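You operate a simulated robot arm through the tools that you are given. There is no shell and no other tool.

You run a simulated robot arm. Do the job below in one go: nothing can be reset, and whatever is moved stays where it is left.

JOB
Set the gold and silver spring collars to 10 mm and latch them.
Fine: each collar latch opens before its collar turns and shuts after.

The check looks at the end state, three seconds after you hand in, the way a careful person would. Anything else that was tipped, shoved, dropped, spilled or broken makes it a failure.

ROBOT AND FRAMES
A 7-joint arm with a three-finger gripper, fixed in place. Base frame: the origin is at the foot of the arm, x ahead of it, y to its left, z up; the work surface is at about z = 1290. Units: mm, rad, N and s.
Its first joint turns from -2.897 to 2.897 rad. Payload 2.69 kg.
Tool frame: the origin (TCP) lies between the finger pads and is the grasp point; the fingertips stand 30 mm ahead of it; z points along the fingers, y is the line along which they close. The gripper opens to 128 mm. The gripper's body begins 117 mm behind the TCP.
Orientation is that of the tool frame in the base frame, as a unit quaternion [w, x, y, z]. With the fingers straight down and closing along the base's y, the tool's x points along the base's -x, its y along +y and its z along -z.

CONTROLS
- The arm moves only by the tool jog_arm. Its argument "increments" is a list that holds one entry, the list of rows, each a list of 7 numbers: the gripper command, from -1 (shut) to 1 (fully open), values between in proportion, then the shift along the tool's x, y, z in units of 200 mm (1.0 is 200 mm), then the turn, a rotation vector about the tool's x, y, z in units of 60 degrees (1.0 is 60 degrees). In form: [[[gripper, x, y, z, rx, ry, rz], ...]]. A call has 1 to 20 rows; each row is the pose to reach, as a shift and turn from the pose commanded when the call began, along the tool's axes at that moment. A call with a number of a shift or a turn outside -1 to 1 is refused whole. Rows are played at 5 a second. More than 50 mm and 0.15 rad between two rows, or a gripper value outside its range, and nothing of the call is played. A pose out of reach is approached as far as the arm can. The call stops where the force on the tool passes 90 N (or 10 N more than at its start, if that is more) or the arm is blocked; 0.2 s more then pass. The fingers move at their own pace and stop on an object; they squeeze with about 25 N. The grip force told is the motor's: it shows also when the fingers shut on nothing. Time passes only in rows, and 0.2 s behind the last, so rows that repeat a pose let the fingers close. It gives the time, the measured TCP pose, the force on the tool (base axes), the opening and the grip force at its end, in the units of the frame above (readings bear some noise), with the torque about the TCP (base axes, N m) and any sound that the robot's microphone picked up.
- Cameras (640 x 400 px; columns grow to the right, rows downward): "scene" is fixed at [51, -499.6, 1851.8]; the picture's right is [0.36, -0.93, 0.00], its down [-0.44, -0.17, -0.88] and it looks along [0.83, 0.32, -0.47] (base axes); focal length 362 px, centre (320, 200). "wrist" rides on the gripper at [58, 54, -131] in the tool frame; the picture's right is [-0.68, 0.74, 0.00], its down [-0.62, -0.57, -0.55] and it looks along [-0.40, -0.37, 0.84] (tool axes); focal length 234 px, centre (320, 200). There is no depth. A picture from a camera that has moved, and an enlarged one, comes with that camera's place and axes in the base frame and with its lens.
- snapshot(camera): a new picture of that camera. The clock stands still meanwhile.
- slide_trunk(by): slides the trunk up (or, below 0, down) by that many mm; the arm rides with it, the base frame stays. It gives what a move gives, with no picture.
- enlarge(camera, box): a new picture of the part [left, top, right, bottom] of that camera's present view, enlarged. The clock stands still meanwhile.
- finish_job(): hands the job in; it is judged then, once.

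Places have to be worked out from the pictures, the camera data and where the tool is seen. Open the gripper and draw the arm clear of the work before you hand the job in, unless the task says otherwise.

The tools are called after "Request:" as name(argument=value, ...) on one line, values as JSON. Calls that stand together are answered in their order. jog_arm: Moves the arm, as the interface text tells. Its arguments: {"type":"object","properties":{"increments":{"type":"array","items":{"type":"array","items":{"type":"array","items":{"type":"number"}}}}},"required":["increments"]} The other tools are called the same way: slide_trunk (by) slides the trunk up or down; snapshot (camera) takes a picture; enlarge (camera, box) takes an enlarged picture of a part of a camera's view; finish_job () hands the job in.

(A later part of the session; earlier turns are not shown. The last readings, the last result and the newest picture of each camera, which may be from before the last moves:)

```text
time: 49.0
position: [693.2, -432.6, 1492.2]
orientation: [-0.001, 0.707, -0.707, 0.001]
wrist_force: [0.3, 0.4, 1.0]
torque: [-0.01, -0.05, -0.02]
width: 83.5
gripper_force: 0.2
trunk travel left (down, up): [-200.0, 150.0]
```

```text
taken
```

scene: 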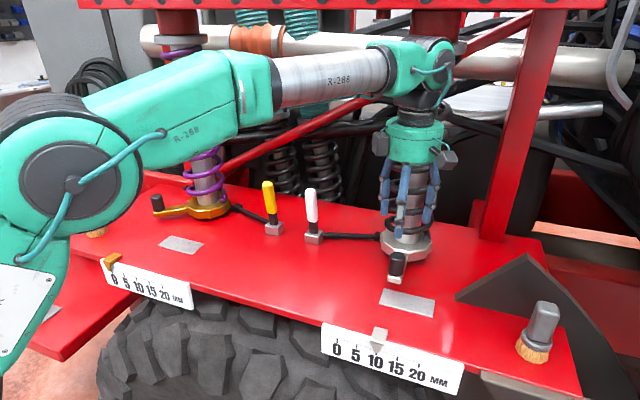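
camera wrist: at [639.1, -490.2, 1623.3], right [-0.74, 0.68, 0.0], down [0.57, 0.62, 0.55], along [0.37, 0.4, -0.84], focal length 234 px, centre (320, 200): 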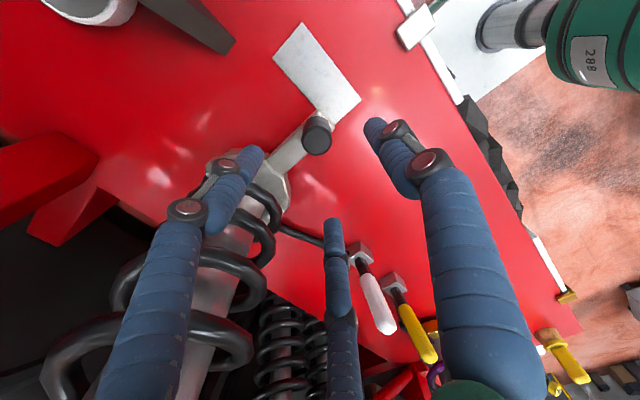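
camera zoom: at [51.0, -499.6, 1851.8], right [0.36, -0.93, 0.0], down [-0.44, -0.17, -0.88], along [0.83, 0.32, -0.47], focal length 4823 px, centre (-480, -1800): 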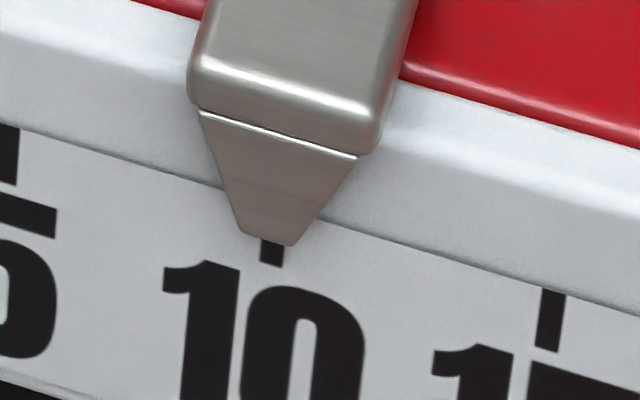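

Released, and the pointer stayed at ≈9.95–10. Now I'll shut the white latch: close the hand to a fist, travel round in front and over the lever to its far (+x) side.

Request:
jog_arm(increments=[[[0.0, -0.2, 0, -0.1, 0, 0, 0], [-0.5, -0.4, 0, -0.12, 0, 0, 0], [-0.9, -0.6, 0, -0.12, 0, 0, 0], [-0.9, -0.8, 0, -0.12, 0, 0, 0], [-0.9, -1.0, 0, -0.12, 0, 0, 0]]])

Request:
jog_arm(increments=[[[-0.9, -0.2075, -0.05, 0, 0, 0, 0], [-0.9, -0.2075, -0.25, 0, 0, 0, 0], [-0.9, -0.2075, -0.45, 0, 0, 0, 0], [-0.9, -0.2075, -0.65, 0, 0, 0, 0], [-0.9, -0.2075, -0.85, 0, 0, 0, 0], [-0.9, -0.2075, -0.85, 0, 0, 0, 0]]])

Request:
snapshot(camera="wrist")

Request:
enlarge(camera="scene", box=[230, 110, 390, 250])

```text
time: 50.2
position: [692.3, -230.9, 1515.9]
orientation: [0.0, 0.707, -0.707, 0.0]
wrist_force: [-0.2, -0.8, 0.9]
torque: [-0.06, 0.02, -0.01]
width: 6.4
gripper_force: 0.0
trunk travel left (down, up): [-200.0, 150.0]
```

```text
time: 51.6
position: [865.8, -191.7, 1516.4]
orientation: [-0.001, -0.707, 0.707, 0.0]
wrist_force: [-0.2, -1.2, -0.6]
torque: [0.01, -0.01, 0.0]
width: 6.3
gripper_force: 0.1
trunk travel left (down, up): [-200.0, 150.0]
```

```text
taken
camera wrist: at [810.7, -250.5, 1646.9], right [-0.74, 0.68, 0.0], down [0.57, 0.62, 0.55], along [0.37, 0.4, -0.84], focal length 234 px, centre (320, 200)
```

wrist: 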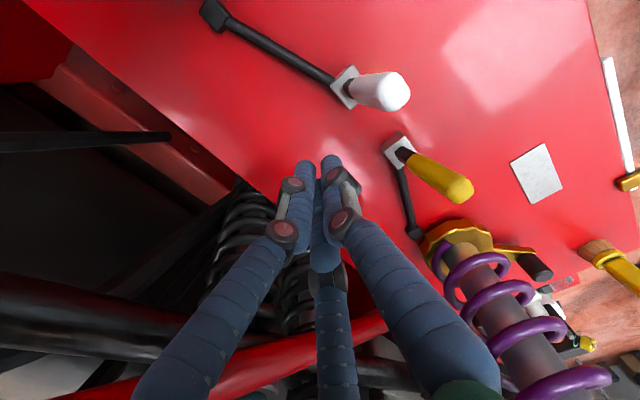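

```text
2.86 times, centred on (310, 180) of scene
camera zoom: at [51.0, -499.6, 1851.8], right [0.36, -0.93, 0.0], down [-0.44, -0.17, -0.88], along [0.83, 0.32, -0.47], focal length 1034 px, centre (349, 257)
```

zoom: 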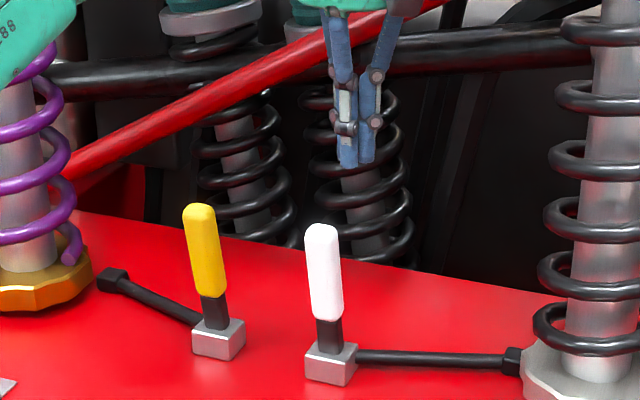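

The fist is at x≈866 on the far side of the white lever, with nothing near. I'll lower to TCP z≈1446 and push the lever back towards -x, first to about 60°.

Request:
jog_arm(increments=[[[-0.9, 0, 0, 0.17, 0, 0, 0], [-0.9, 0, 0, 0.345, 0, 0, 0], [-0.9, 0, 0.12, 0.345, 0, 0, 0], [-0.9, 0, 0.225, 0.345, 0, 0, 0], [-0.9, 0, 0.3, 0.362, 0, 0, 0], [-0.9, 0, 0.37, 0.377, 0, 0, 0], [-0.9, 0, 0.37, 0.377, 0, 0, 0]]])

Request:
snapshot(camera="wrist")

Request:
enlarge(camera="scene", box=[230, 130, 390, 270])

```text
time: 53.2
position: [788.6, -189.9, 1439.2]
orientation: [0.0, -0.706, 0.708, 0.0]
wrist_force: [-0.3, 0.1, 0.1]
torque: [-0.01, 0.02, 0.01]
width: 6.2
gripper_force: 0.1
trunk travel left (down, up): [-200.0, 150.0]
```

```text
taken
camera wrist: at [734.2, -248.8, 1570.0], right [-0.74, 0.68, 0.0], down [0.57, 0.62, 0.55], along [0.37, 0.4, -0.84], focal length 234 px, centre (320, 200)
```

wrist: 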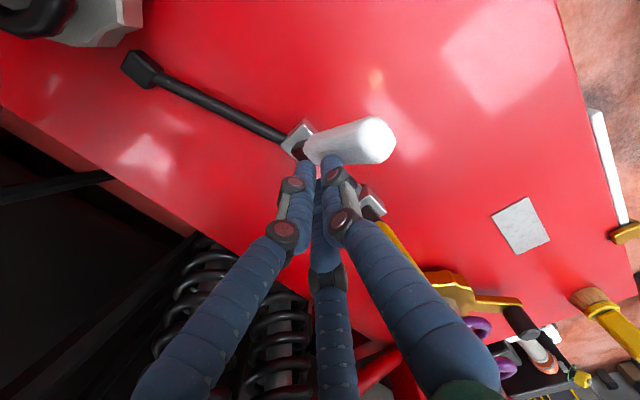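

```text
2.86 times, centred on (310, 200) of scene
camera zoom: at [51.0, -499.6, 1851.8], right [0.36, -0.93, 0.0], down [-0.44, -0.17, -0.88], along [0.83, 0.32, -0.47], focal length 1034 px, centre (349, 200)
```

zoom: 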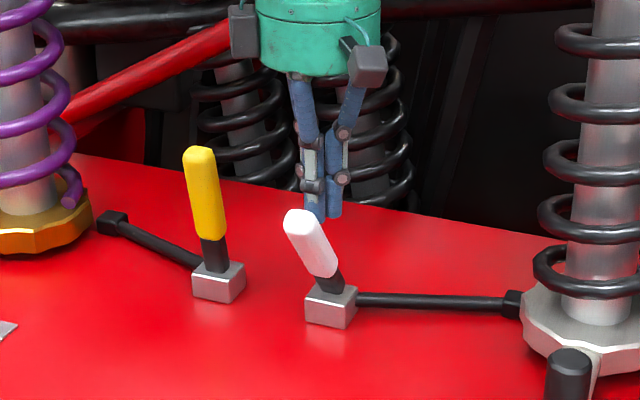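

The white lever is tipping back under the fist, now ~57°. Continuing along the arc down to flat.

Request:
jog_arm(increments=[[[-0.9, 0, 0.05, 0.028, 0, 0, 0], [-0.9, 0, 0.1, 0.055, 0, 0, 0], [-0.9, 0, 0.14, 0.093, 0, 0, 0], [-0.9, 0, 0.18, 0.133, 0, 0, 0], [-0.9, 0, 0.21, 0.18, 0, 0, 0], [-0.9, 0, 0.235, 0.23, 0, 0, 0], [-0.9, 0, 0.25, 0.285, 0, 0, 0], [-0.9, 0, 0.26, 0.315, 0, 0, 0], [-0.9, 0, 0.26, 0.315, 0, 0, 0]]])

Request:
snapshot(camera="wrist")

Request:
enlarge(camera="scene", box=[230, 130, 390, 270])

```text
time: 55.2
position: [738.1, -189.8, 1376.1]
orientation: [0.0, -0.707, 0.707, 0.0]
wrist_force: [0.8, 0.1, 0.3]
torque: [0.03, -0.03, -0.01]
width: 6.7
gripper_force: 0.1
trunk travel left (down, up): [-200.0, 150.0]
```

```text
taken
camera wrist: at [683.3, -248.5, 1507.3], right [-0.74, 0.68, 0.0], down [0.57, 0.62, 0.55], along [0.37, 0.4, -0.84], focal length 234 px, centre (320, 200)
```

wrist: 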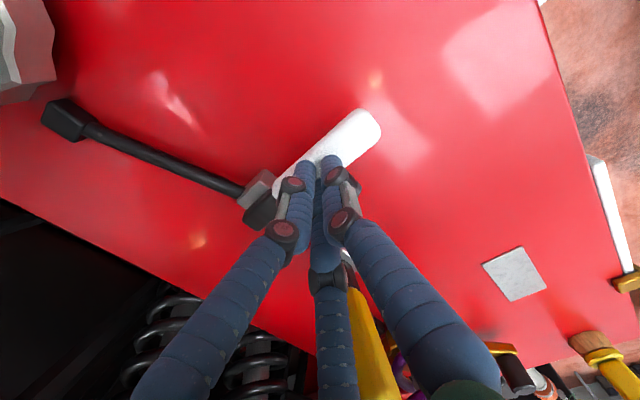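

```text
2.86 times, centred on (310, 200) of scene
camera zoom: at [51.0, -499.6, 1851.8], right [0.36, -0.93, 0.0], down [-0.44, -0.17, -0.88], along [0.83, 0.32, -0.47], focal length 1034 px, centre (349, 200)
```

zoom: 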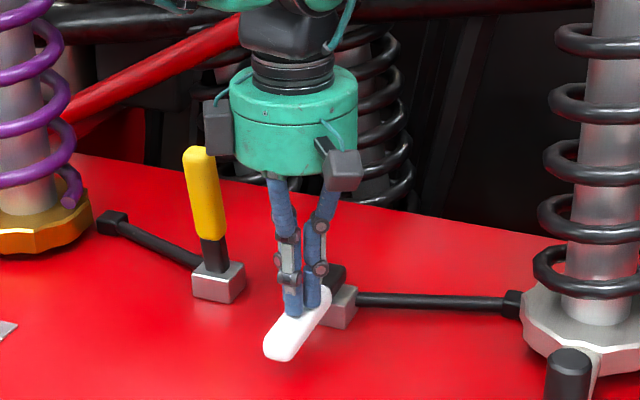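

The lever looks nearly flat and there is no force yet. I'll press down in 2 mm steps up to ~8 mm to seat it.

Request:
jog_arm(increments=[[[-0.9, 0, 0, 0.01, 0, 0, 0], [-0.9, 0, 0, 0.02, 0, 0, 0], [-0.9, 0, 0, 0.03, 0, 0, 0], [-0.9, 0, 0, 0.03, 0, 0, 0]]])

Request:
enlarge(camera="scene", box=[230, 190, 390, 270])

```text
time: 56.2
position: [737.2, -189.0, 1372.6]
orientation: [0.001, -0.707, 0.707, -0.003]
wrist_force: [7.2, -2.5, 26.8]
torque: [-0.04, -0.43, -0.04]
width: 6.1
gripper_force: 0.1
trunk travel left (down, up): [-200.0, 150.0]
```

```text
4.00 times, centred on (310, 230) of scene
camera zoom: at [51.0, -499.6, 1851.8], right [0.36, -0.93, 0.0], down [-0.44, -0.17, -0.88], along [0.83, 0.32, -0.47], focal length 1447 px, centre (360, 80)
```

zoom: 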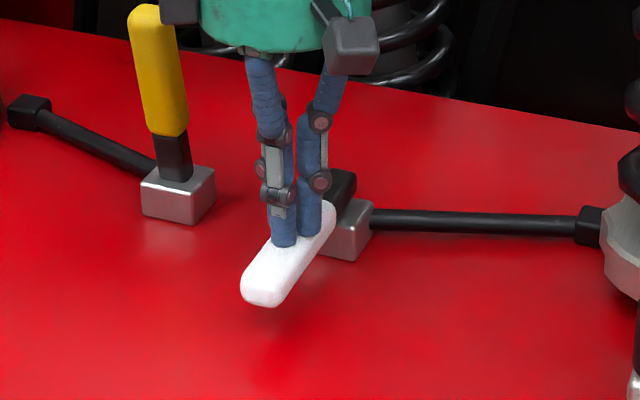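

Pressed with ~27 N against its shut stop: the white latch is closed. I'll lift off, pull back and travel towards the gold side, checking the silver pointer and white lever on the way.

Request:
jog_arm(increments=[[[-0.9, 0, 0, -0.15, 0, 0, 0], [-0.9, 0, 0, -0.38, 0, 0, 0], [-0.9, 0, 0, -0.62, 0, 0, 0], [-0.9, 0, 0.2, -0.66, 0, 0, 0], [-0.9, 0, 0.4, -0.66, 0, 0, 0], [-0.9, -0.2, 0.45, -0.66, 0, 0, 0], [-0.9, -0.44, 0.45, -0.66, 0, 0, 0], [-0.9, -0.68, 0.45, -0.66, 0, 0, 0], [-0.9, -0.92, 0.45, -0.66, 0, 0, 0], [-0.9, -0.92, 0.45, -0.66, 0, 0, 0]]])

Request:
snapshot(camera="scene")

Request:
enlarge(camera="scene", box=[360, 335, 400, 365])

Request:
enlarge(camera="scene", box=[280, 210, 440, 290])

```text
time: 58.4
position: [647.2, -4.2, 1501.1]
orientation: [-0.001, -0.707, 0.707, 0.0]
wrist_force: [0.2, 1.8, -0.7]
torque: [-0.09, 0.0, -0.03]
width: 6.4
gripper_force: 0.1
trunk travel left (down, up): [-200.0, 150.0]
```

```text
taken
```

scene: 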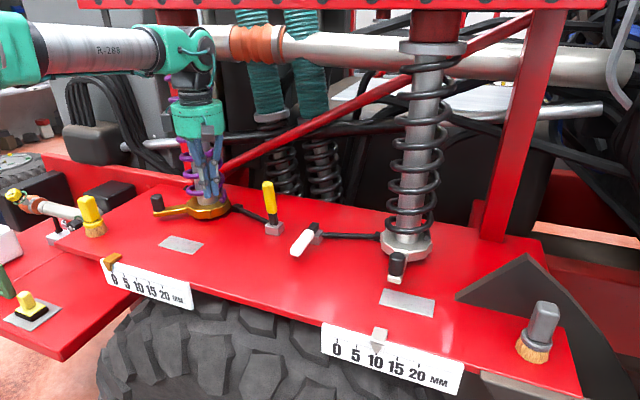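

```text
13.33 times, centred on (380, 350) of scene
camera zoom: at [51.0, -499.6, 1851.8], right [0.36, -0.93, 0.0], down [-0.44, -0.17, -0.88], along [0.83, 0.32, -0.47], focal length 4823 px, centre (-480, -1800)
```

zoom: 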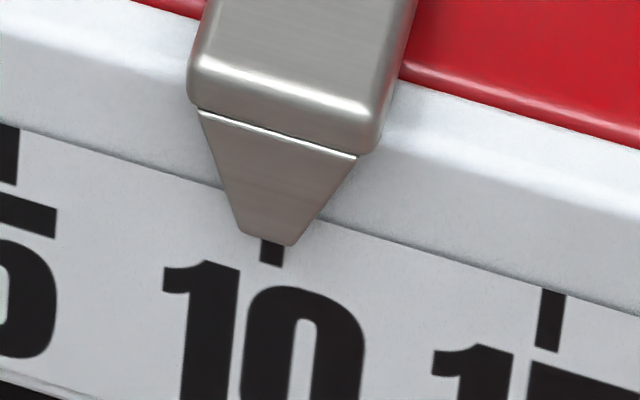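

```text
4.00 times, centred on (360, 250) of scene
camera zoom: at [51.0, -499.6, 1851.8], right [0.36, -0.93, 0.0], down [-0.44, -0.17, -0.88], along [0.83, 0.32, -0.47], focal length 1447 px, centre (160, 0)
```

zoom: 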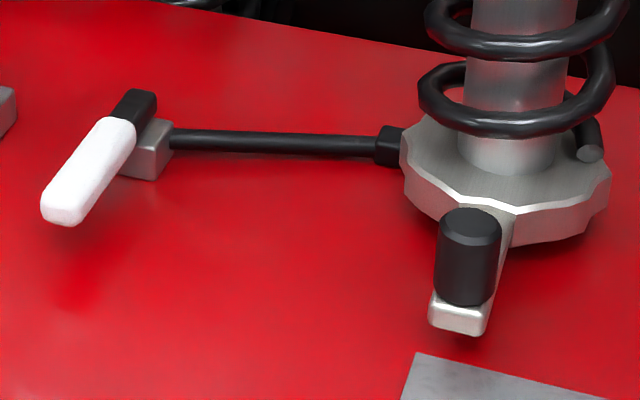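

White is flat as at the start and the silver pointer still reads 10. Moving on to above the gold knob (≈(745,275)), staying at x≈647 until past the strut.

Request:
jog_arm(increments=[[[-0.5, -0.24, 0, 0, 0, 0, 0], [0.0, -0.48, 0, 0, 0, 0, 0], [0.3, -0.72, 0, 0, 0, 0, 0], [0.3, -0.96, 0, 0, 0, 0, 0]]])

Request:
jog_arm(increments=[[[0.3, -0.22, 0, 0, 0, 0, 0], [0.3, -0.43, -0.05, 0.05, 0, 0, 0], [0.3, -0.43, -0.2, 0.12, 0, 0, 0], [0.3, -0.43, -0.35, 0.2, 0, 0, 0], [0.3, -0.43, -0.48, 0.25, 0, 0, 0], [0.3, -0.43, -0.48, 0.25, 0, 0, 0]]])

Request:
snapshot(camera="wrist")

Request:
enlarge(camera="scene", box=[80, 90, 280, 250])

```text
time: 59.4
position: [647.2, 190.3, 1503.7]
orientation: [0.0, -0.707, 0.707, 0.0]
wrist_force: [-1.5, -0.2, -0.2]
torque: [0.0, -0.02, 0.01]
width: 83.3
gripper_force: 0.0
trunk travel left (down, up): [-200.0, 150.0]
```

```text
time: 60.8
position: [743.9, 271.8, 1451.7]
orientation: [0.0, 0.707, -0.707, 0.0]
wrist_force: [0.6, -0.1, -0.4]
torque: [0.0, 0.0, 0.02]
width: 83.3
gripper_force: 0.1
trunk travel left (down, up): [-200.0, 150.0]
```

```text
taken
camera wrist: at [689.4, 214.3, 1582.9], right [-0.74, 0.68, 0.0], down [0.57, 0.62, 0.55], along [0.37, 0.4, -0.84], focal length 234 px, centre (320, 200)
```

wrist: 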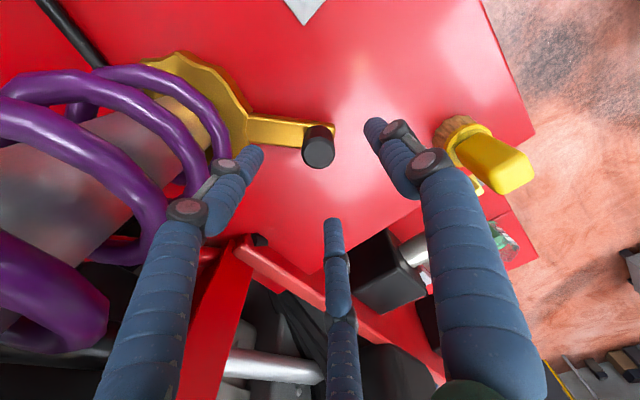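

```text
2.50 times, centred on (180, 170) of scene
camera zoom: at [51.0, -499.6, 1851.8], right [0.36, -0.93, 0.0], down [-0.44, -0.17, -0.88], along [0.83, 0.32, -0.47], focal length 904 px, centre (670, 275)
```

zoom: 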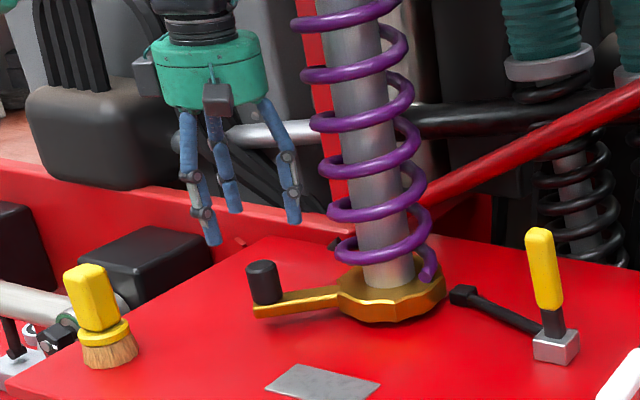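

The gold knob is nearly under the TCP; I judge it at ≈(746,272). Descending with open fingers around it to TCP z≈1370.

Request:
jog_arm(increments=[[[0.3, 0, -0.01, 0.1, 0, 0, 0], [0.3, 0, -0.01, 0.25, 0, 0, 0], [0.3, 0, -0.01, 0.4, 0, 0, 0], [0.3, 0, -0.01, 0.4, 0, 0, 0]]])

Request:
enlarge(camera="wrist", box=[200, 80, 440, 240])

Request:
enlarge(camera="scene", box=[100, 140, 260, 240])

```text
time: 61.8
position: [748.7, 272.5, 1374.0]
orientation: [-0.001, 0.707, -0.707, -0.001]
wrist_force: [0.3, 0.4, -0.3]
torque: [0.02, 0.03, 0.01]
width: 83.3
gripper_force: 0.0
trunk travel left (down, up): [-200.0, 150.0]
```

```text
2.50 times, centred on (320, 160) of wrist
camera zoom: at [694.1, 214.0, 1505.2], right [-0.74, 0.68, 0.0], down [0.57, 0.62, 0.55], along [0.37, 0.4, -0.84], focal length 585 px, centre (320, 300)
```

zoom: 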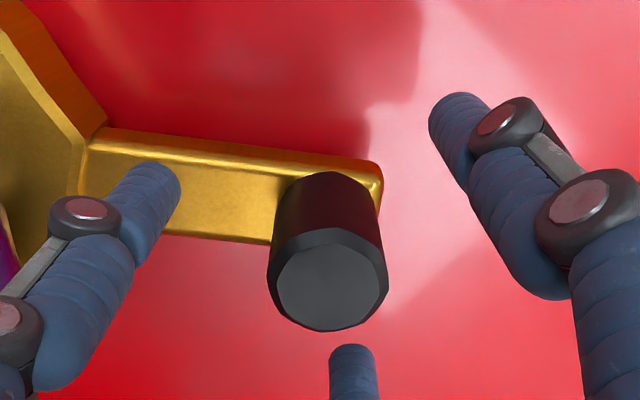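

```text
4.00 times, centred on (180, 190) of scene
camera zoom: at [51.0, -499.6, 1851.8], right [0.36, -0.93, 0.0], down [-0.44, -0.17, -0.88], along [0.83, 0.32, -0.47], focal length 1447 px, centre (880, 240)
```

zoom: 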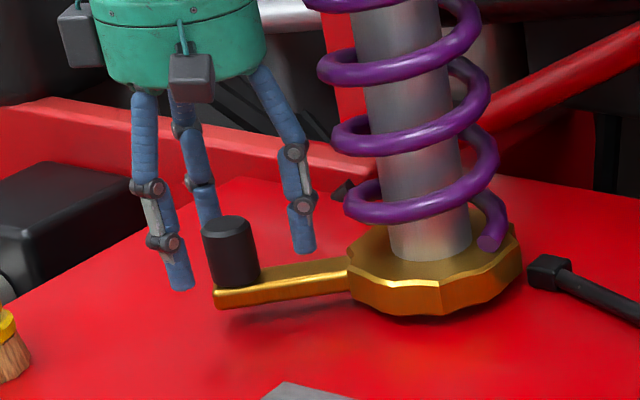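

The knob is ~3 mm to the thumb side of centre. Correcting and closing to the same loose cage (~38 mm).

Request:
jog_arm(increments=[[[0.3, -0.0025, 0.015, 0, 0, 0, 0], [0.0, -0.0025, 0.015, 0, 0, 0, 0], [-0.3, -0.0025, 0.015, 0, 0, 0, 0], [-0.42, -0.0025, 0.015, 0, 0, 0, 0], [-0.42, -0.0025, 0.015, 0, 0, 0, 0]]])

Request:
enlarge(camera="wrist", box=[200, 80, 440, 240])

Request:
enlarge(camera="scene", box=[100, 250, 180, 310])

```text
time: 63.0
position: [744.6, 273.3, 1374.5]
orientation: [0.0, -0.707, 0.707, -0.001]
wrist_force: [0.6, 6.6, 1.1]
torque: [0.22, -0.02, 0.03]
width: 41.5
gripper_force: 2.6
trunk travel left (down, up): [-200.0, 150.0]
```

```text
2.50 times, centred on (320, 160) of wrist
camera zoom: at [690.0, 214.2, 1504.8], right [-0.74, 0.68, 0.0], down [0.57, 0.62, 0.55], along [0.37, 0.4, -0.84], focal length 585 px, centre (320, 300)
```

zoom: 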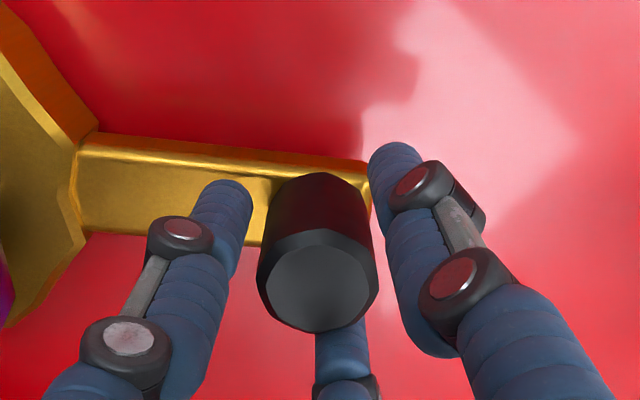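

```text
6.67 times, centred on (140, 280) of scene
camera zoom: at [51.0, -499.6, 1851.8], right [0.36, -0.93, 0.0], down [-0.44, -0.17, -0.88], along [0.83, 0.32, -0.47], focal length 2412 px, centre (1520, -333)
```

zoom: 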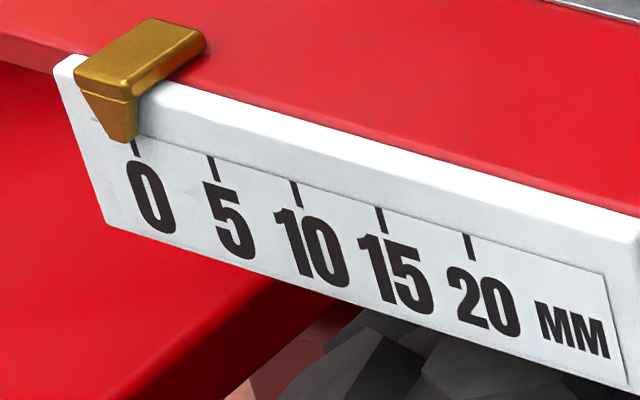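

Caged (light 6 N contact; pointer has only just begun to move). Following the same anticlockwise arc to about 25° and reading.

Request:
jog_arm(increments=[[[-0.38, 0.0198, 0.023, 0, 0, 0, 0], [-0.38, 0.0395, 0.046, 0, 0, 0, 0], [-0.38, 0.061, 0.067, 0, 0, 0, 0], [-0.38, 0.083, 0.088, 0, 0, 0, 0], [-0.38, 0.1065, 0.107, 0, 0, 0, 0], [-0.38, 0.13, 0.1265, 0, 0, 0, 0], [-0.38, 0.155, 0.1435, 0, 0, 0, 0], [-0.38, 0.18, 0.1605, 0, 0, 0, 0], [-0.38, 0.206, 0.175, 0, 0, 0, 0], [-0.38, 0.2325, 0.19, 0, 0, 0, 0], [-0.38, 0.2325, 0.19, 0, 0, 0, 0]]])

Request:
enlarge(camera="wrist", box=[200, 80, 440, 240])

Request:
enlarge(camera="scene", box=[100, 250, 180, 310])

```text
time: 65.4
position: [703.8, 226.6, 1371.7]
orientation: [0.001, 0.707, -0.707, 0.0]
wrist_force: [0.1, 3.7, -1.1]
torque: [0.1, -0.06, 0.05]
width: 42.0
gripper_force: 1.7
trunk travel left (down, up): [-200.0, 150.0]
```

```text
2.50 times, centred on (320, 160) of wrist
camera zoom: at [649.8, 168.0, 1503.4], right [-0.74, 0.68, 0.0], down [0.57, 0.62, 0.55], along [0.37, 0.4, -0.84], focal length 585 px, centre (320, 300)
```

zoom: 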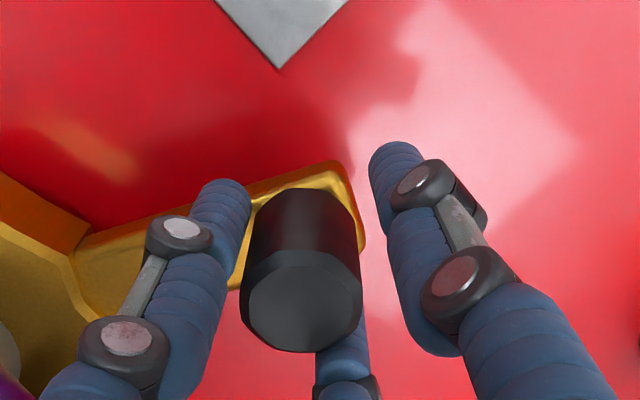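

```text
6.67 times, centred on (140, 280) of scene
camera zoom: at [51.0, -499.6, 1851.8], right [0.36, -0.93, 0.0], down [-0.44, -0.17, -0.88], along [0.83, 0.32, -0.47], focal length 2412 px, centre (1520, -333)
```

zoom: 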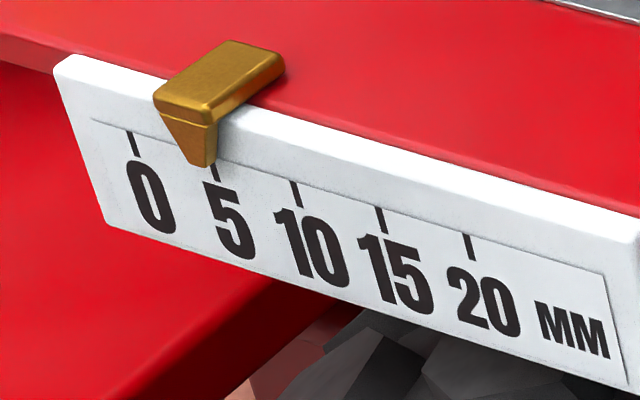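

Gold reads ≈5.2 mm once the slanted view is allowed for (apparent 4.35, offset ≈0.9 as seen at zero). Continuing to ~45°.

Request:
jog_arm(increments=[[[-0.38, 0.0278, 0.0115, 0, 0, 0, 0], [-0.38, 0.0555, 0.0225, 0, 0, 0, 0], [-0.38, 0.084, 0.032, 0, 0, 0, 0], [-0.38, 0.1125, 0.04, 0, 0, 0, 0], [-0.38, 0.142, 0.0465, 0, 0, 0, 0], [-0.38, 0.1715, 0.0525, 0, 0, 0, 0], [-0.38, 0.201, 0.0565, 0, 0, 0, 0], [-0.38, 0.225, 0.06, 0, 0, 0, 0], [-0.38, 0.225, 0.06, 0, 0, 0, 0]]])

Request:
enlarge(camera="wrist", box=[200, 80, 440, 240])

Request:
enlarge(camera="scene", box=[100, 250, 180, 310])

```text
time: 67.4
position: [692.1, 181.1, 1373.1]
orientation: [0.0, 0.707, -0.707, -0.001]
wrist_force: [1.2, 1.7, -0.5]
torque: [0.07, -0.04, -0.04]
width: 41.7
gripper_force: 1.0
trunk travel left (down, up): [-200.0, 150.0]
```

```text
2.50 times, centred on (320, 160) of wrist
camera zoom: at [637.7, 122.3, 1503.8], right [-0.74, 0.68, 0.0], down [0.57, 0.62, 0.55], along [0.37, 0.4, -0.84], focal length 585 px, centre (320, 300)
```

zoom: 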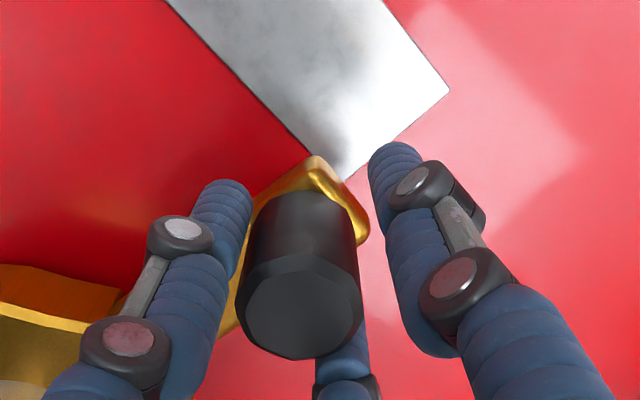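

```text
6.67 times, centred on (140, 280) of scene
camera zoom: at [51.0, -499.6, 1851.8], right [0.36, -0.93, 0.0], down [-0.44, -0.17, -0.88], along [0.83, 0.32, -0.47], focal length 2412 px, centre (1520, -333)
```

zoom: 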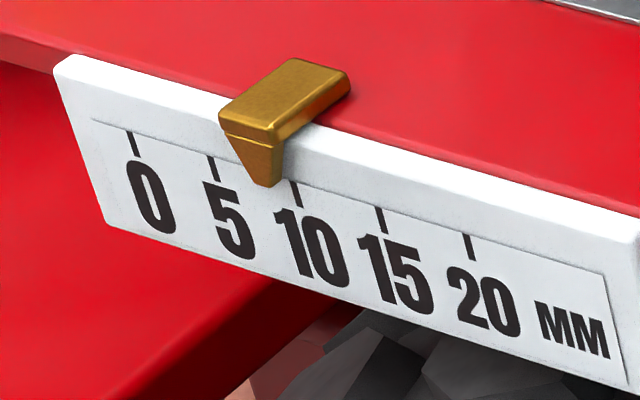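

Gold now reads ≈9.1 (apparent 8.2 + 0.9 slant). About 12 mm more of arc is needed; I'll advance 9 mm and re-read.

Request:
jog_arm(increments=[[[-0.38, 0.0225, 0.001, 0, 0, 0, 0], [-0.38, 0.045, 0.002, 0, 0, 0, 0], [-0.38, 0.045, 0.002, 0, 0, 0, 0]]])

Request:
enlarge(camera="scene", box=[120, 260, 160, 290])

Request:
snapshot(camera="wrist")

```text
time: 68.2
position: [694.0, 171.1, 1372.8]
orientation: [0.0, 0.707, -0.707, 0.0]
wrist_force: [0.4, -0.6, 0.3]
torque: [0.0, 0.01, -0.01]
width: 39.6
gripper_force: 0.1
trunk travel left (down, up): [-200.0, 150.0]
```

```text
13.33 times, centred on (140, 275) of scene
camera zoom: at [51.0, -499.6, 1851.8], right [0.36, -0.93, 0.0], down [-0.44, -0.17, -0.88], along [0.83, 0.32, -0.47], focal length 4823 px, centre (2720, -800)
```

zoom: 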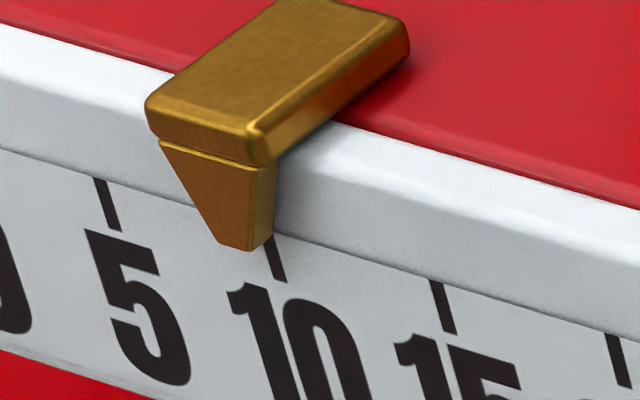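

```text
taken
camera wrist: at [638.1, 113.4, 1503.2], right [-0.74, 0.68, 0.0], down [0.57, 0.62, 0.55], along [0.37, 0.4, -0.84], focal length 234 px, centre (320, 200)
```

wrist: 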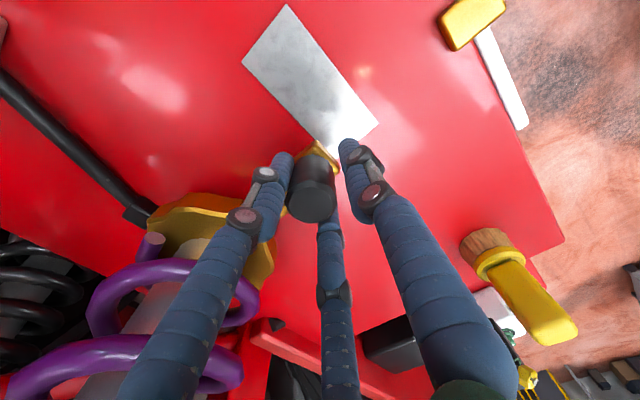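

Gold now reads ≈9.75 (front tip apparent 8.86 + 0.89). Advancing 3.5 mm more.

Request:
jog_arm(increments=[[[-0.38, 0.009, 0.0, 0, 0, 0, 0], [-0.38, 0.0175, 0.0, 0, 0, 0, 0], [-0.38, 0.0175, 0.0, 0, 0, 0, 0]]])

Request:
enlarge(camera="scene", box=[120, 260, 160, 290])

Request:
enlarge(camera="wrist", box=[200, 80, 440, 240])

```text
time: 69.0
position: [692.8, 168.1, 1373.3]
orientation: [0.0, -0.707, 0.707, 0.0]
wrist_force: [-0.2, 1.4, 0.1]
torque: [0.08, -0.03, 0.04]
width: 41.0
gripper_force: 0.8
trunk travel left (down, up): [-200.0, 150.0]
```

```text
13.33 times, centred on (140, 275) of scene
camera zoom: at [51.0, -499.6, 1851.8], right [0.36, -0.93, 0.0], down [-0.44, -0.17, -0.88], along [0.83, 0.32, -0.47], focal length 4823 px, centre (2720, -800)
```

zoom: 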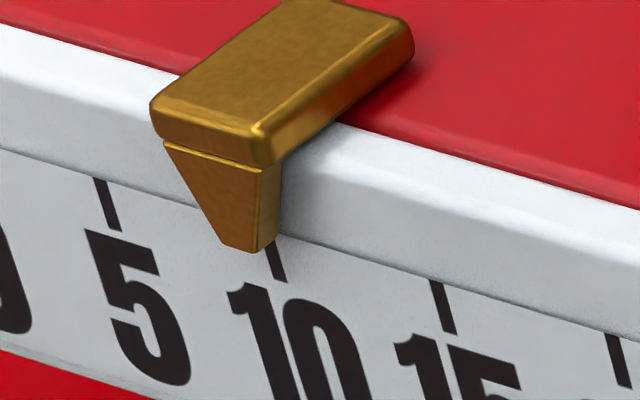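

```text
2.50 times, centred on (320, 160) of wrist
camera zoom: at [638.3, 109.8, 1503.6], right [-0.74, 0.68, 0.0], down [0.57, 0.62, 0.55], along [0.37, 0.4, -0.84], focal length 585 px, centre (320, 300)
```

zoom: 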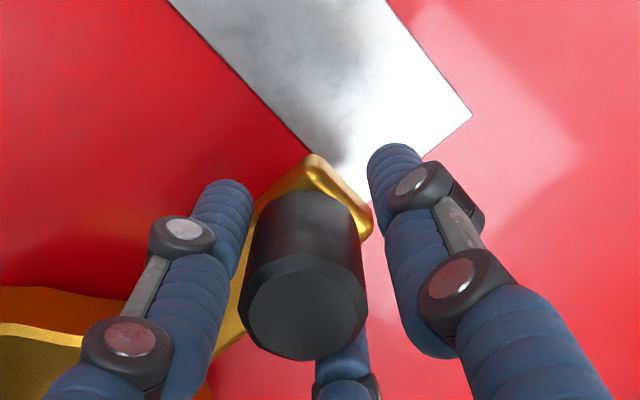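

Now ≈9.9. One more 2 mm nudge, then I'll release and check with a squarer view.

Request:
jog_arm(increments=[[[-0.38, 0.006, 0.0, 0, 0, 0, 0], [-0.38, 0.0115, 0.0, 0, 0, 0, 0], [-0.38, 0.0115, 0.0, 0, 0, 0, 0]]])

Request:
enlarge(camera="scene", box=[120, 260, 160, 290])

```text
time: 69.8
position: [692.0, 166.2, 1372.4]
orientation: [0.0, 0.708, -0.706, -0.001]
wrist_force: [1.0, 4.1, -1.3]
torque: [0.1, 0.02, 0.06]
width: 42.4
gripper_force: 1.8
trunk travel left (down, up): [-200.0, 150.0]
```

```text
13.33 times, centred on (140, 275) of scene
camera zoom: at [51.0, -499.6, 1851.8], right [0.36, -0.93, 0.0], down [-0.44, -0.17, -0.88], along [0.83, 0.32, -0.47], focal length 4823 px, centre (2720, -800)
```

zoom: 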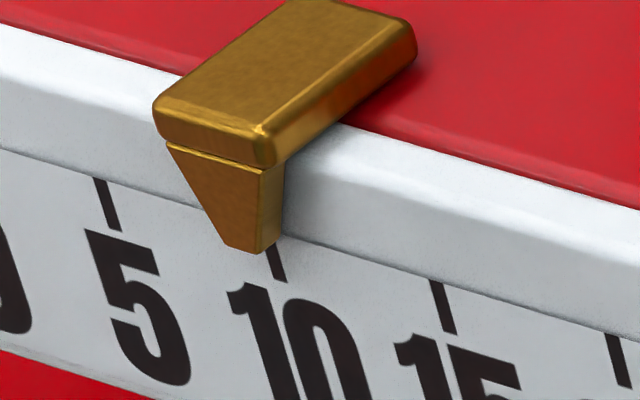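

Gold reads ≈9.95. Releasing the knob and lifting straight up, then checking the reading again.

Request:
jog_arm(increments=[[[-0.2, 0, 0, 0, 0, 0, 0], [0.1, 0, 0, 0, 0, 0, 0], [0.3, 0, 0, 0, 0, 0, 0], [0.3, 0, 0, -0.15, 0, 0, 0], [0.3, 0, 0, -0.35, 0, 0, 0], [0.3, 0, 0, -0.55, 0, 0, 0], [0.3, 0, 0, -0.7, 0, 0, 0], [0.3, 0, 0, -0.7, 0, 0, 0]]])

Request:
enlarge(camera="scene", box=[120, 260, 160, 290])

Request:
snapshot(camera="wrist")

```text
time: 71.6
position: [691.3, 167.6, 1516.8]
orientation: [-0.001, -0.707, 0.708, 0.001]
wrist_force: [-0.4, 0.0, -0.8]
torque: [0.02, -0.01, -0.02]
width: 83.3
gripper_force: 0.0
trunk travel left (down, up): [-200.0, 150.0]
```

```text
13.33 times, centred on (140, 275) of scene
camera zoom: at [51.0, -499.6, 1851.8], right [0.36, -0.93, 0.0], down [-0.44, -0.17, -0.88], along [0.83, 0.32, -0.47], focal length 4823 px, centre (2720, -800)
```

zoom: 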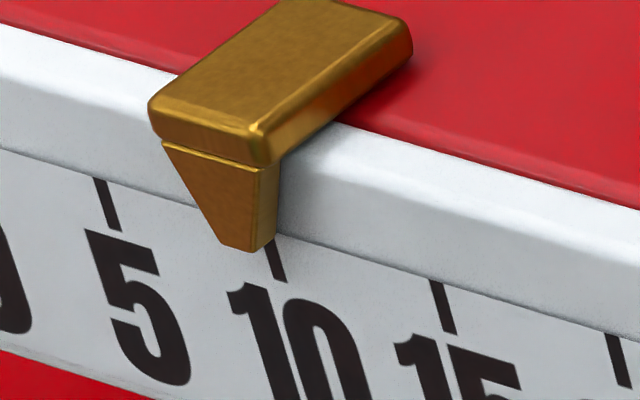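

```text
taken
camera wrist: at [636.6, 108.2, 1647.5], right [-0.74, 0.68, 0.0], down [0.57, 0.62, 0.55], along [0.37, 0.4, -0.84], focal length 234 px, centre (320, 200)
```

wrist: 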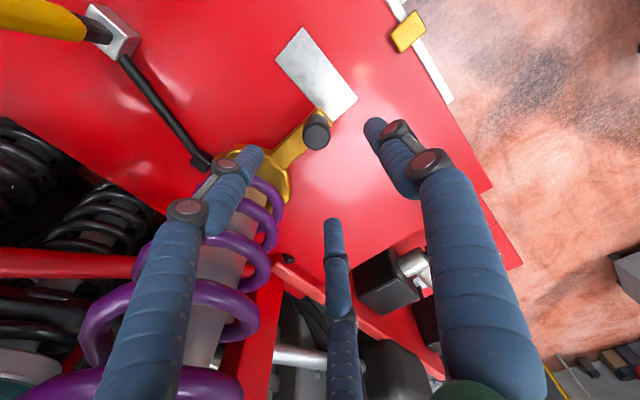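

After release it slid back slightly, to ≈9.85. To judge it without slant, I'll draw back in front of the deck and look at the gold scale square-on with the wrist camera.

Request:
jog_arm(increments=[[[0.3, 0, 0.2, 0, 0, 0, 0], [0.3, -0.04, 0.4, 0, 0, 0, 0], [0.3, -0.1, 0.6, 0, 0, 0, 0], [0.3, -0.16, 0.8, 0, 0, 0, 0], [0.3, -0.23, 1.0, 0, 0, 0, 0], [0.3, -0.23, 1.0, 0, 0, 0, 0]]])

Request:
jog_arm(increments=[[[0.3, 0, 0.2, 0.1, 0, 0, 0], [0.3, 0, 0.25, 0.24, 0, 0, 0], [0.3, 0, 0.25, 0.24, 0, 0, 0]]])

Request:
snapshot(camera="wrist")

Request:
snapshot(camera="scene")

```text
time: 73.0
position: [493.7, 214.8, 1512.5]
orientation: [0.0, -0.706, 0.708, 0.0]
wrist_force: [0.3, -0.5, -0.5]
torque: [-0.02, -0.04, 0.01]
width: 83.1
gripper_force: 0.0
trunk travel left (down, up): [-200.0, 150.0]
```

```text
time: 73.8
position: [440.7, 213.9, 1464.4]
orientation: [-0.001, -0.707, 0.707, 0.0]
wrist_force: [1.4, 0.4, 0.0]
torque: [0.0, 0.09, -0.02]
width: 83.0
gripper_force: 0.1
trunk travel left (down, up): [-200.0, 150.0]
```

```text
taken
camera wrist: at [385.6, 156.4, 1596.7], right [-0.74, 0.68, 0.0], down [0.57, 0.62, 0.55], along [0.37, 0.4, -0.84], focal length 234 px, centre (320, 200)
```

wrist: 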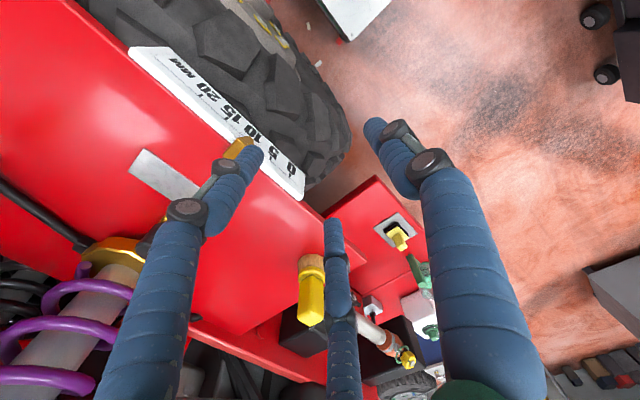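

```text
taken
```

scene: 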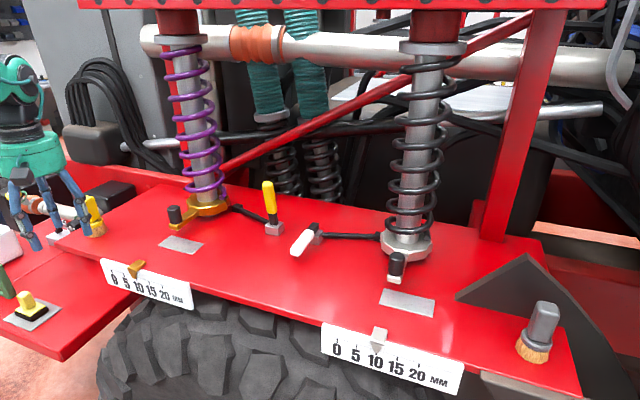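

The scale is in view next to a finger tip; enlarging that part.

Request:
enlarge(camera="wrist", box=[210, 90, 290, 150])

```text
6.67 times, centred on (250, 120) of wrist
camera zoom: at [385.6, 156.4, 1596.7], right [-0.74, 0.68, 0.0], down [0.57, 0.62, 0.55], along [0.37, 0.4, -0.84], focal length 1561 px, centre (787, 733)
```

zoom: 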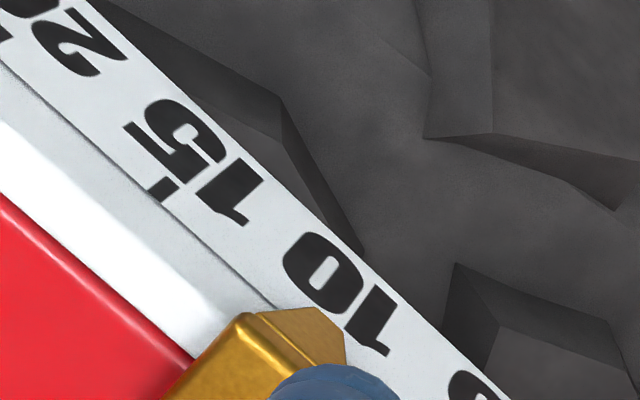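

The finger hides the pointer tip. I'll yaw the tool by 47° so the camera looks straight along +x at the gold pointer (y≈156) with it between the fingers.

Request:
jog_arm(increments=[[[0.3, 0.05, -0.02, 0, 0, 0, 0.13], [0.3, 0.1, -0.04, 0, 0, 0, 0.26], [0.3, 0.15, -0.06, 0, 0, 0, 0.39], [0.3, 0.2, -0.08, 0, 0, 0, 0.52], [0.3, 0.25, -0.1, 0, 0, 0, 0.65], [0.3, 0.29, -0.13, 0, 0, 0, 0.783], [0.3, 0.29, -0.13, 0, 0, 0, 0.783]]])

Request:
snapshot(camera="wrist")

Request:
enlarge(camera="wrist", box=[280, 130, 360, 190])

```text
time: 75.4
position: [469.0, 154.8, 1466.0]
orientation: [0.0, -0.366, 0.931, -0.001]
wrist_force: [0.3, 0.0, 0.4]
torque: [-0.04, 0.01, 0.02]
width: 83.4
gripper_force: 0.0
trunk travel left (down, up): [-200.0, 150.0]
```

```text
taken
camera wrist: at [388.3, 154.5, 1596.5], right [-0.01, 1.0, 0.0], down [0.84, 0.01, 0.55], along [0.55, 0.0, -0.84], focal length 234 px, centre (320, 200)
```

wrist: 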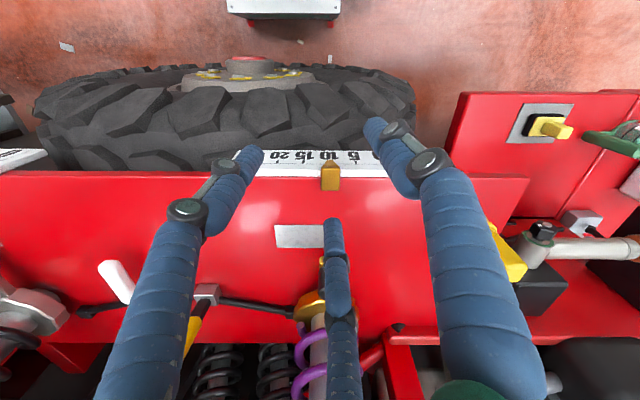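

```text
6.67 times, centred on (320, 160) of wrist
camera zoom: at [388.3, 154.5, 1596.5], right [-0.01, 1.0, 0.0], down [0.84, 0.01, 0.55], along [0.55, 0.0, -0.84], focal length 1561 px, centre (320, 467)
```

zoom: 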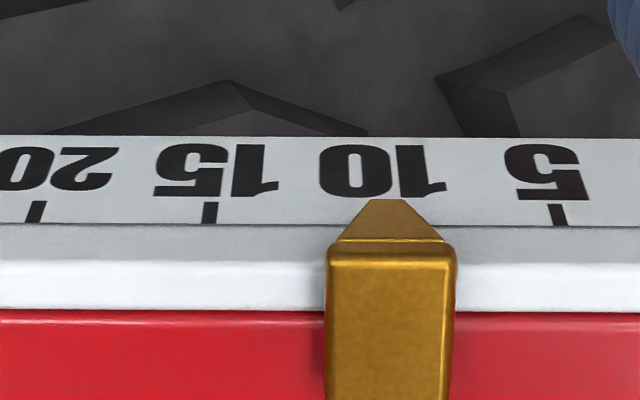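

Square-on, the gold pointer tip reads ≈9.9 mm – good. Now back to the previous yaw and up, then off to shut the yellow latch.

Request:
jog_arm(increments=[[[0.0, 0, 0, -0.05, 0, 0, -0.13], [-0.5, 0, 0, -0.1, 0, 0, -0.26], [-0.9, 0, 0, -0.15, 0, 0, -0.39], [-0.9, 0, 0, -0.2, 0, 0, -0.52], [-0.9, 0, 0, -0.25, 0, 0, -0.65], [-0.9, 0, 0, -0.25, 0, 0, -0.783], [-0.9, 0, 0, -0.25, 0, 0, -0.783]]])

```text
time: 77.0
position: [468.8, 155.3, 1515.0]
orientation: [0.001, 0.708, -0.707, -0.001]
wrist_force: [0.0, -0.4, 0.0]
torque: [-0.03, 0.05, 0.01]
width: 6.6
gripper_force: 0.0
trunk travel left (down, up): [-200.0, 150.0]
```

Posture restored with a closed fist. Moving to in front of the yellow lever at y≈-70.5, then over it to its far side at z≈1515.

Request:
jog_arm(increments=[[[-0.9, 0.166, -0.15, 0, 0, 0, 0], [-0.9, 0.333, -0.3, 0, 0, 0, 0], [-0.9, 0.5, -0.45, 0, 0, 0, 0], [-0.9, 0.666, -0.6, 0, 0, 0, 0], [-0.9, 0.833, -0.75, 0, 0, 0, 0], [-0.9, 1.0, -0.9, 0, 0, 0, 0], [-0.9, 1.0, -0.9, 0, 0, 0, 0]]])

Request:
jog_arm(increments=[[[-0.9, 0.128, -0.05, 0, 0, 0, 0], [-0.9, 0.128, -0.25, 0, 0, 0, 0], [-0.9, 0.128, -0.45, 0, 0, 0, 0], [-0.9, 0.128, -0.65, 0, 0, 0, 0], [-0.9, 0.128, -0.85, 0, 0, 0, 0], [-0.9, 0.128, -1.0, 0, 0, 0, 0], [-0.9, 0.128, -1.0, 0, 0, 0, 0]]])

Request:
snapshot(camera="wrist")

Request:
enlarge(camera="scene", box=[190, 100, 350, 240])

```text
time: 78.6
position: [651.2, -47.9, 1514.7]
orientation: [0.0, 0.708, -0.707, -0.001]
wrist_force: [-0.6, -0.2, -0.3]
torque: [0.07, 0.02, -0.01]
width: 6.5
gripper_force: 0.1
trunk travel left (down, up): [-200.0, 150.0]
```

```text
time: 80.2
position: [849.6, -70.4, 1512.3]
orientation: [0.0, 0.707, -0.707, 0.001]
wrist_force: [-0.1, -0.5, 0.1]
torque: [-0.01, 0.02, 0.01]
width: 6.5
gripper_force: 0.0
trunk travel left (down, up): [-200.0, 150.0]
```

```text
taken
camera wrist: at [794.8, -128.6, 1644.5], right [-0.74, 0.68, 0.0], down [0.57, 0.62, 0.55], along [0.37, 0.4, -0.84], focal length 234 px, centre (320, 200)
```

wrist: 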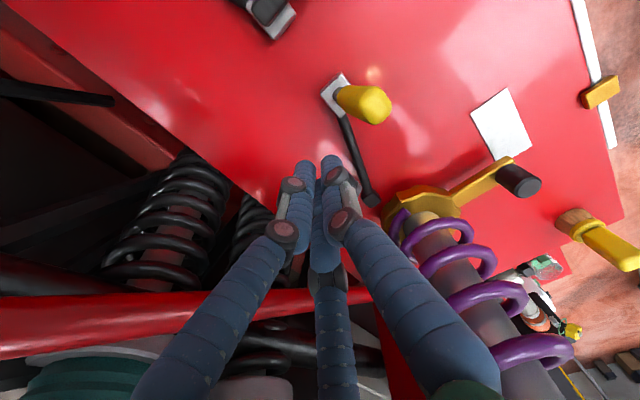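

```text
2.86 times, centred on (270, 170) of scene
camera zoom: at [51.0, -499.6, 1851.8], right [0.36, -0.93, 0.0], down [-0.44, -0.17, -0.88], along [0.83, 0.32, -0.47], focal length 1034 px, centre (463, 286)
```

zoom: 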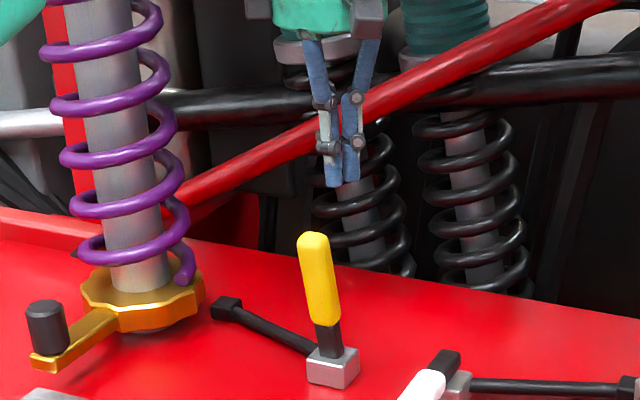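

The fist is beyond the yellow lever (TCP ≈ 850, -70, 1512). Repeating the proven closing path: down, then back and over to flat.

Request:
jog_arm(increments=[[[-0.9, 0, 0, 0.17, 0, 0, 0], [-0.9, 0, 0, 0.34, 0, 0, 0], [-0.9, 0, 0.08, 0.34, 0, 0, 0], [-0.9, 0, 0.155, 0.34, 0, 0, 0], [-0.9, 0, 0.23, 0.357, 0, 0, 0], [-0.9, 0, 0.3, 0.372, 0, 0, 0], [-0.9, 0, 0.35, 0.4, 0, 0, 0], [-0.9, 0, 0.4, 0.427, 0, 0, 0], [-0.9, 0, 0.44, 0.465, 0, 0, 0], [-0.9, 0, 0.48, 0.505, 0, 0, 0], [-0.9, 0, 0.51, 0.552, 0, 0, 0], [-0.9, 0, 0.535, 0.602, 0, 0, 0], [-0.9, 0, 0.55, 0.657, 0, 0, 0], [-0.9, 0, 0.56, 0.685, 0, 0, 0], [-0.9, 0, 0.56, 0.685, 0, 0, 0]]])

Request:
enlarge(camera="scene", box=[180, 150, 340, 270])

Request:
snapshot(camera="wrist")

```text
time: 83.4
position: [735.3, -71.6, 1376.7]
orientation: [0.001, 0.707, -0.707, 0.0]
wrist_force: [-0.1, -0.5, -1.1]
torque: [0.01, 0.01, -0.02]
width: 6.5
gripper_force: 0.1
trunk travel left (down, up): [-200.0, 150.0]
```

```text
3.33 times, centred on (260, 210) of scene
camera zoom: at [51.0, -499.6, 1851.8], right [0.36, -0.93, 0.0], down [-0.44, -0.17, -0.88], along [0.83, 0.32, -0.47], focal length 1206 px, centre (520, 167)
```

zoom: 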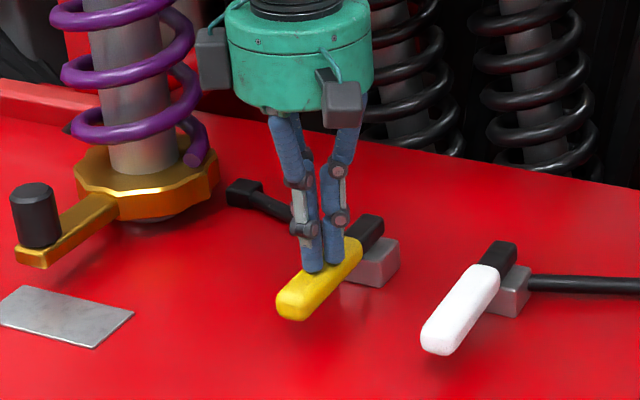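

```text
taken
camera wrist: at [680.6, -129.5, 1507.5], right [-0.74, 0.68, 0.0], down [0.57, 0.62, 0.55], along [0.37, 0.4, -0.84], focal length 234 px, centre (320, 200)
```

wrist: 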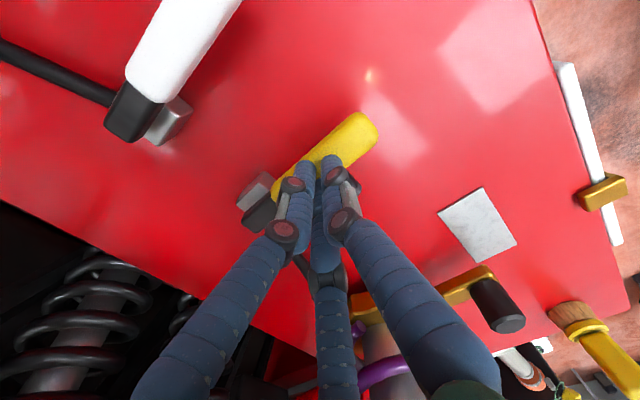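

The yellow lever is down nearly flat. Pressing gently a few mm to seat it.

Request:
jog_arm(increments=[[[-0.9, 0, 0, 0.01, 0, 0, 0], [-0.9, 0, 0, 0.02, 0, 0, 0], [-0.9, 0, 0, 0.03, 0, 0, 0], [-0.9, 0, 0, 0.035, 0, 0, 0], [-0.9, 0, 0, 0.035, 0, 0, 0]]])

Request:
enlarge(camera="scene", box=[180, 150, 340, 270])

```text
time: 84.6
position: [736.9, -70.9, 1372.4]
orientation: [0.001, -0.707, 0.707, 0.0]
wrist_force: [7.0, -1.3, 23.0]
torque: [-0.01, -0.37, -0.04]
width: 6.1
gripper_force: 0.0
trunk travel left (down, up): [-200.0, 150.0]
```

```text
3.33 times, centred on (260, 210) of scene
camera zoom: at [51.0, -499.6, 1851.8], right [0.36, -0.93, 0.0], down [-0.44, -0.17, -0.88], along [0.83, 0.32, -0.47], focal length 1206 px, centre (520, 167)
```

zoom: 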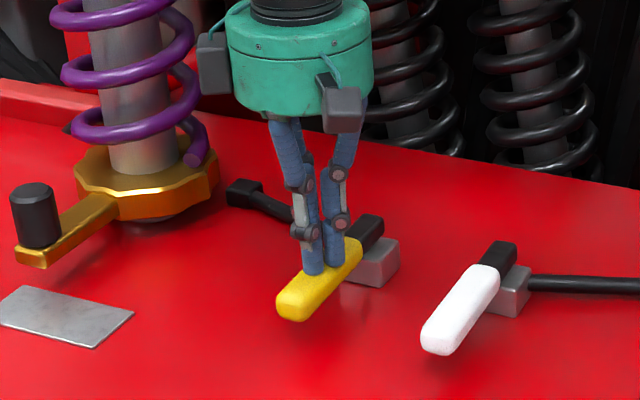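

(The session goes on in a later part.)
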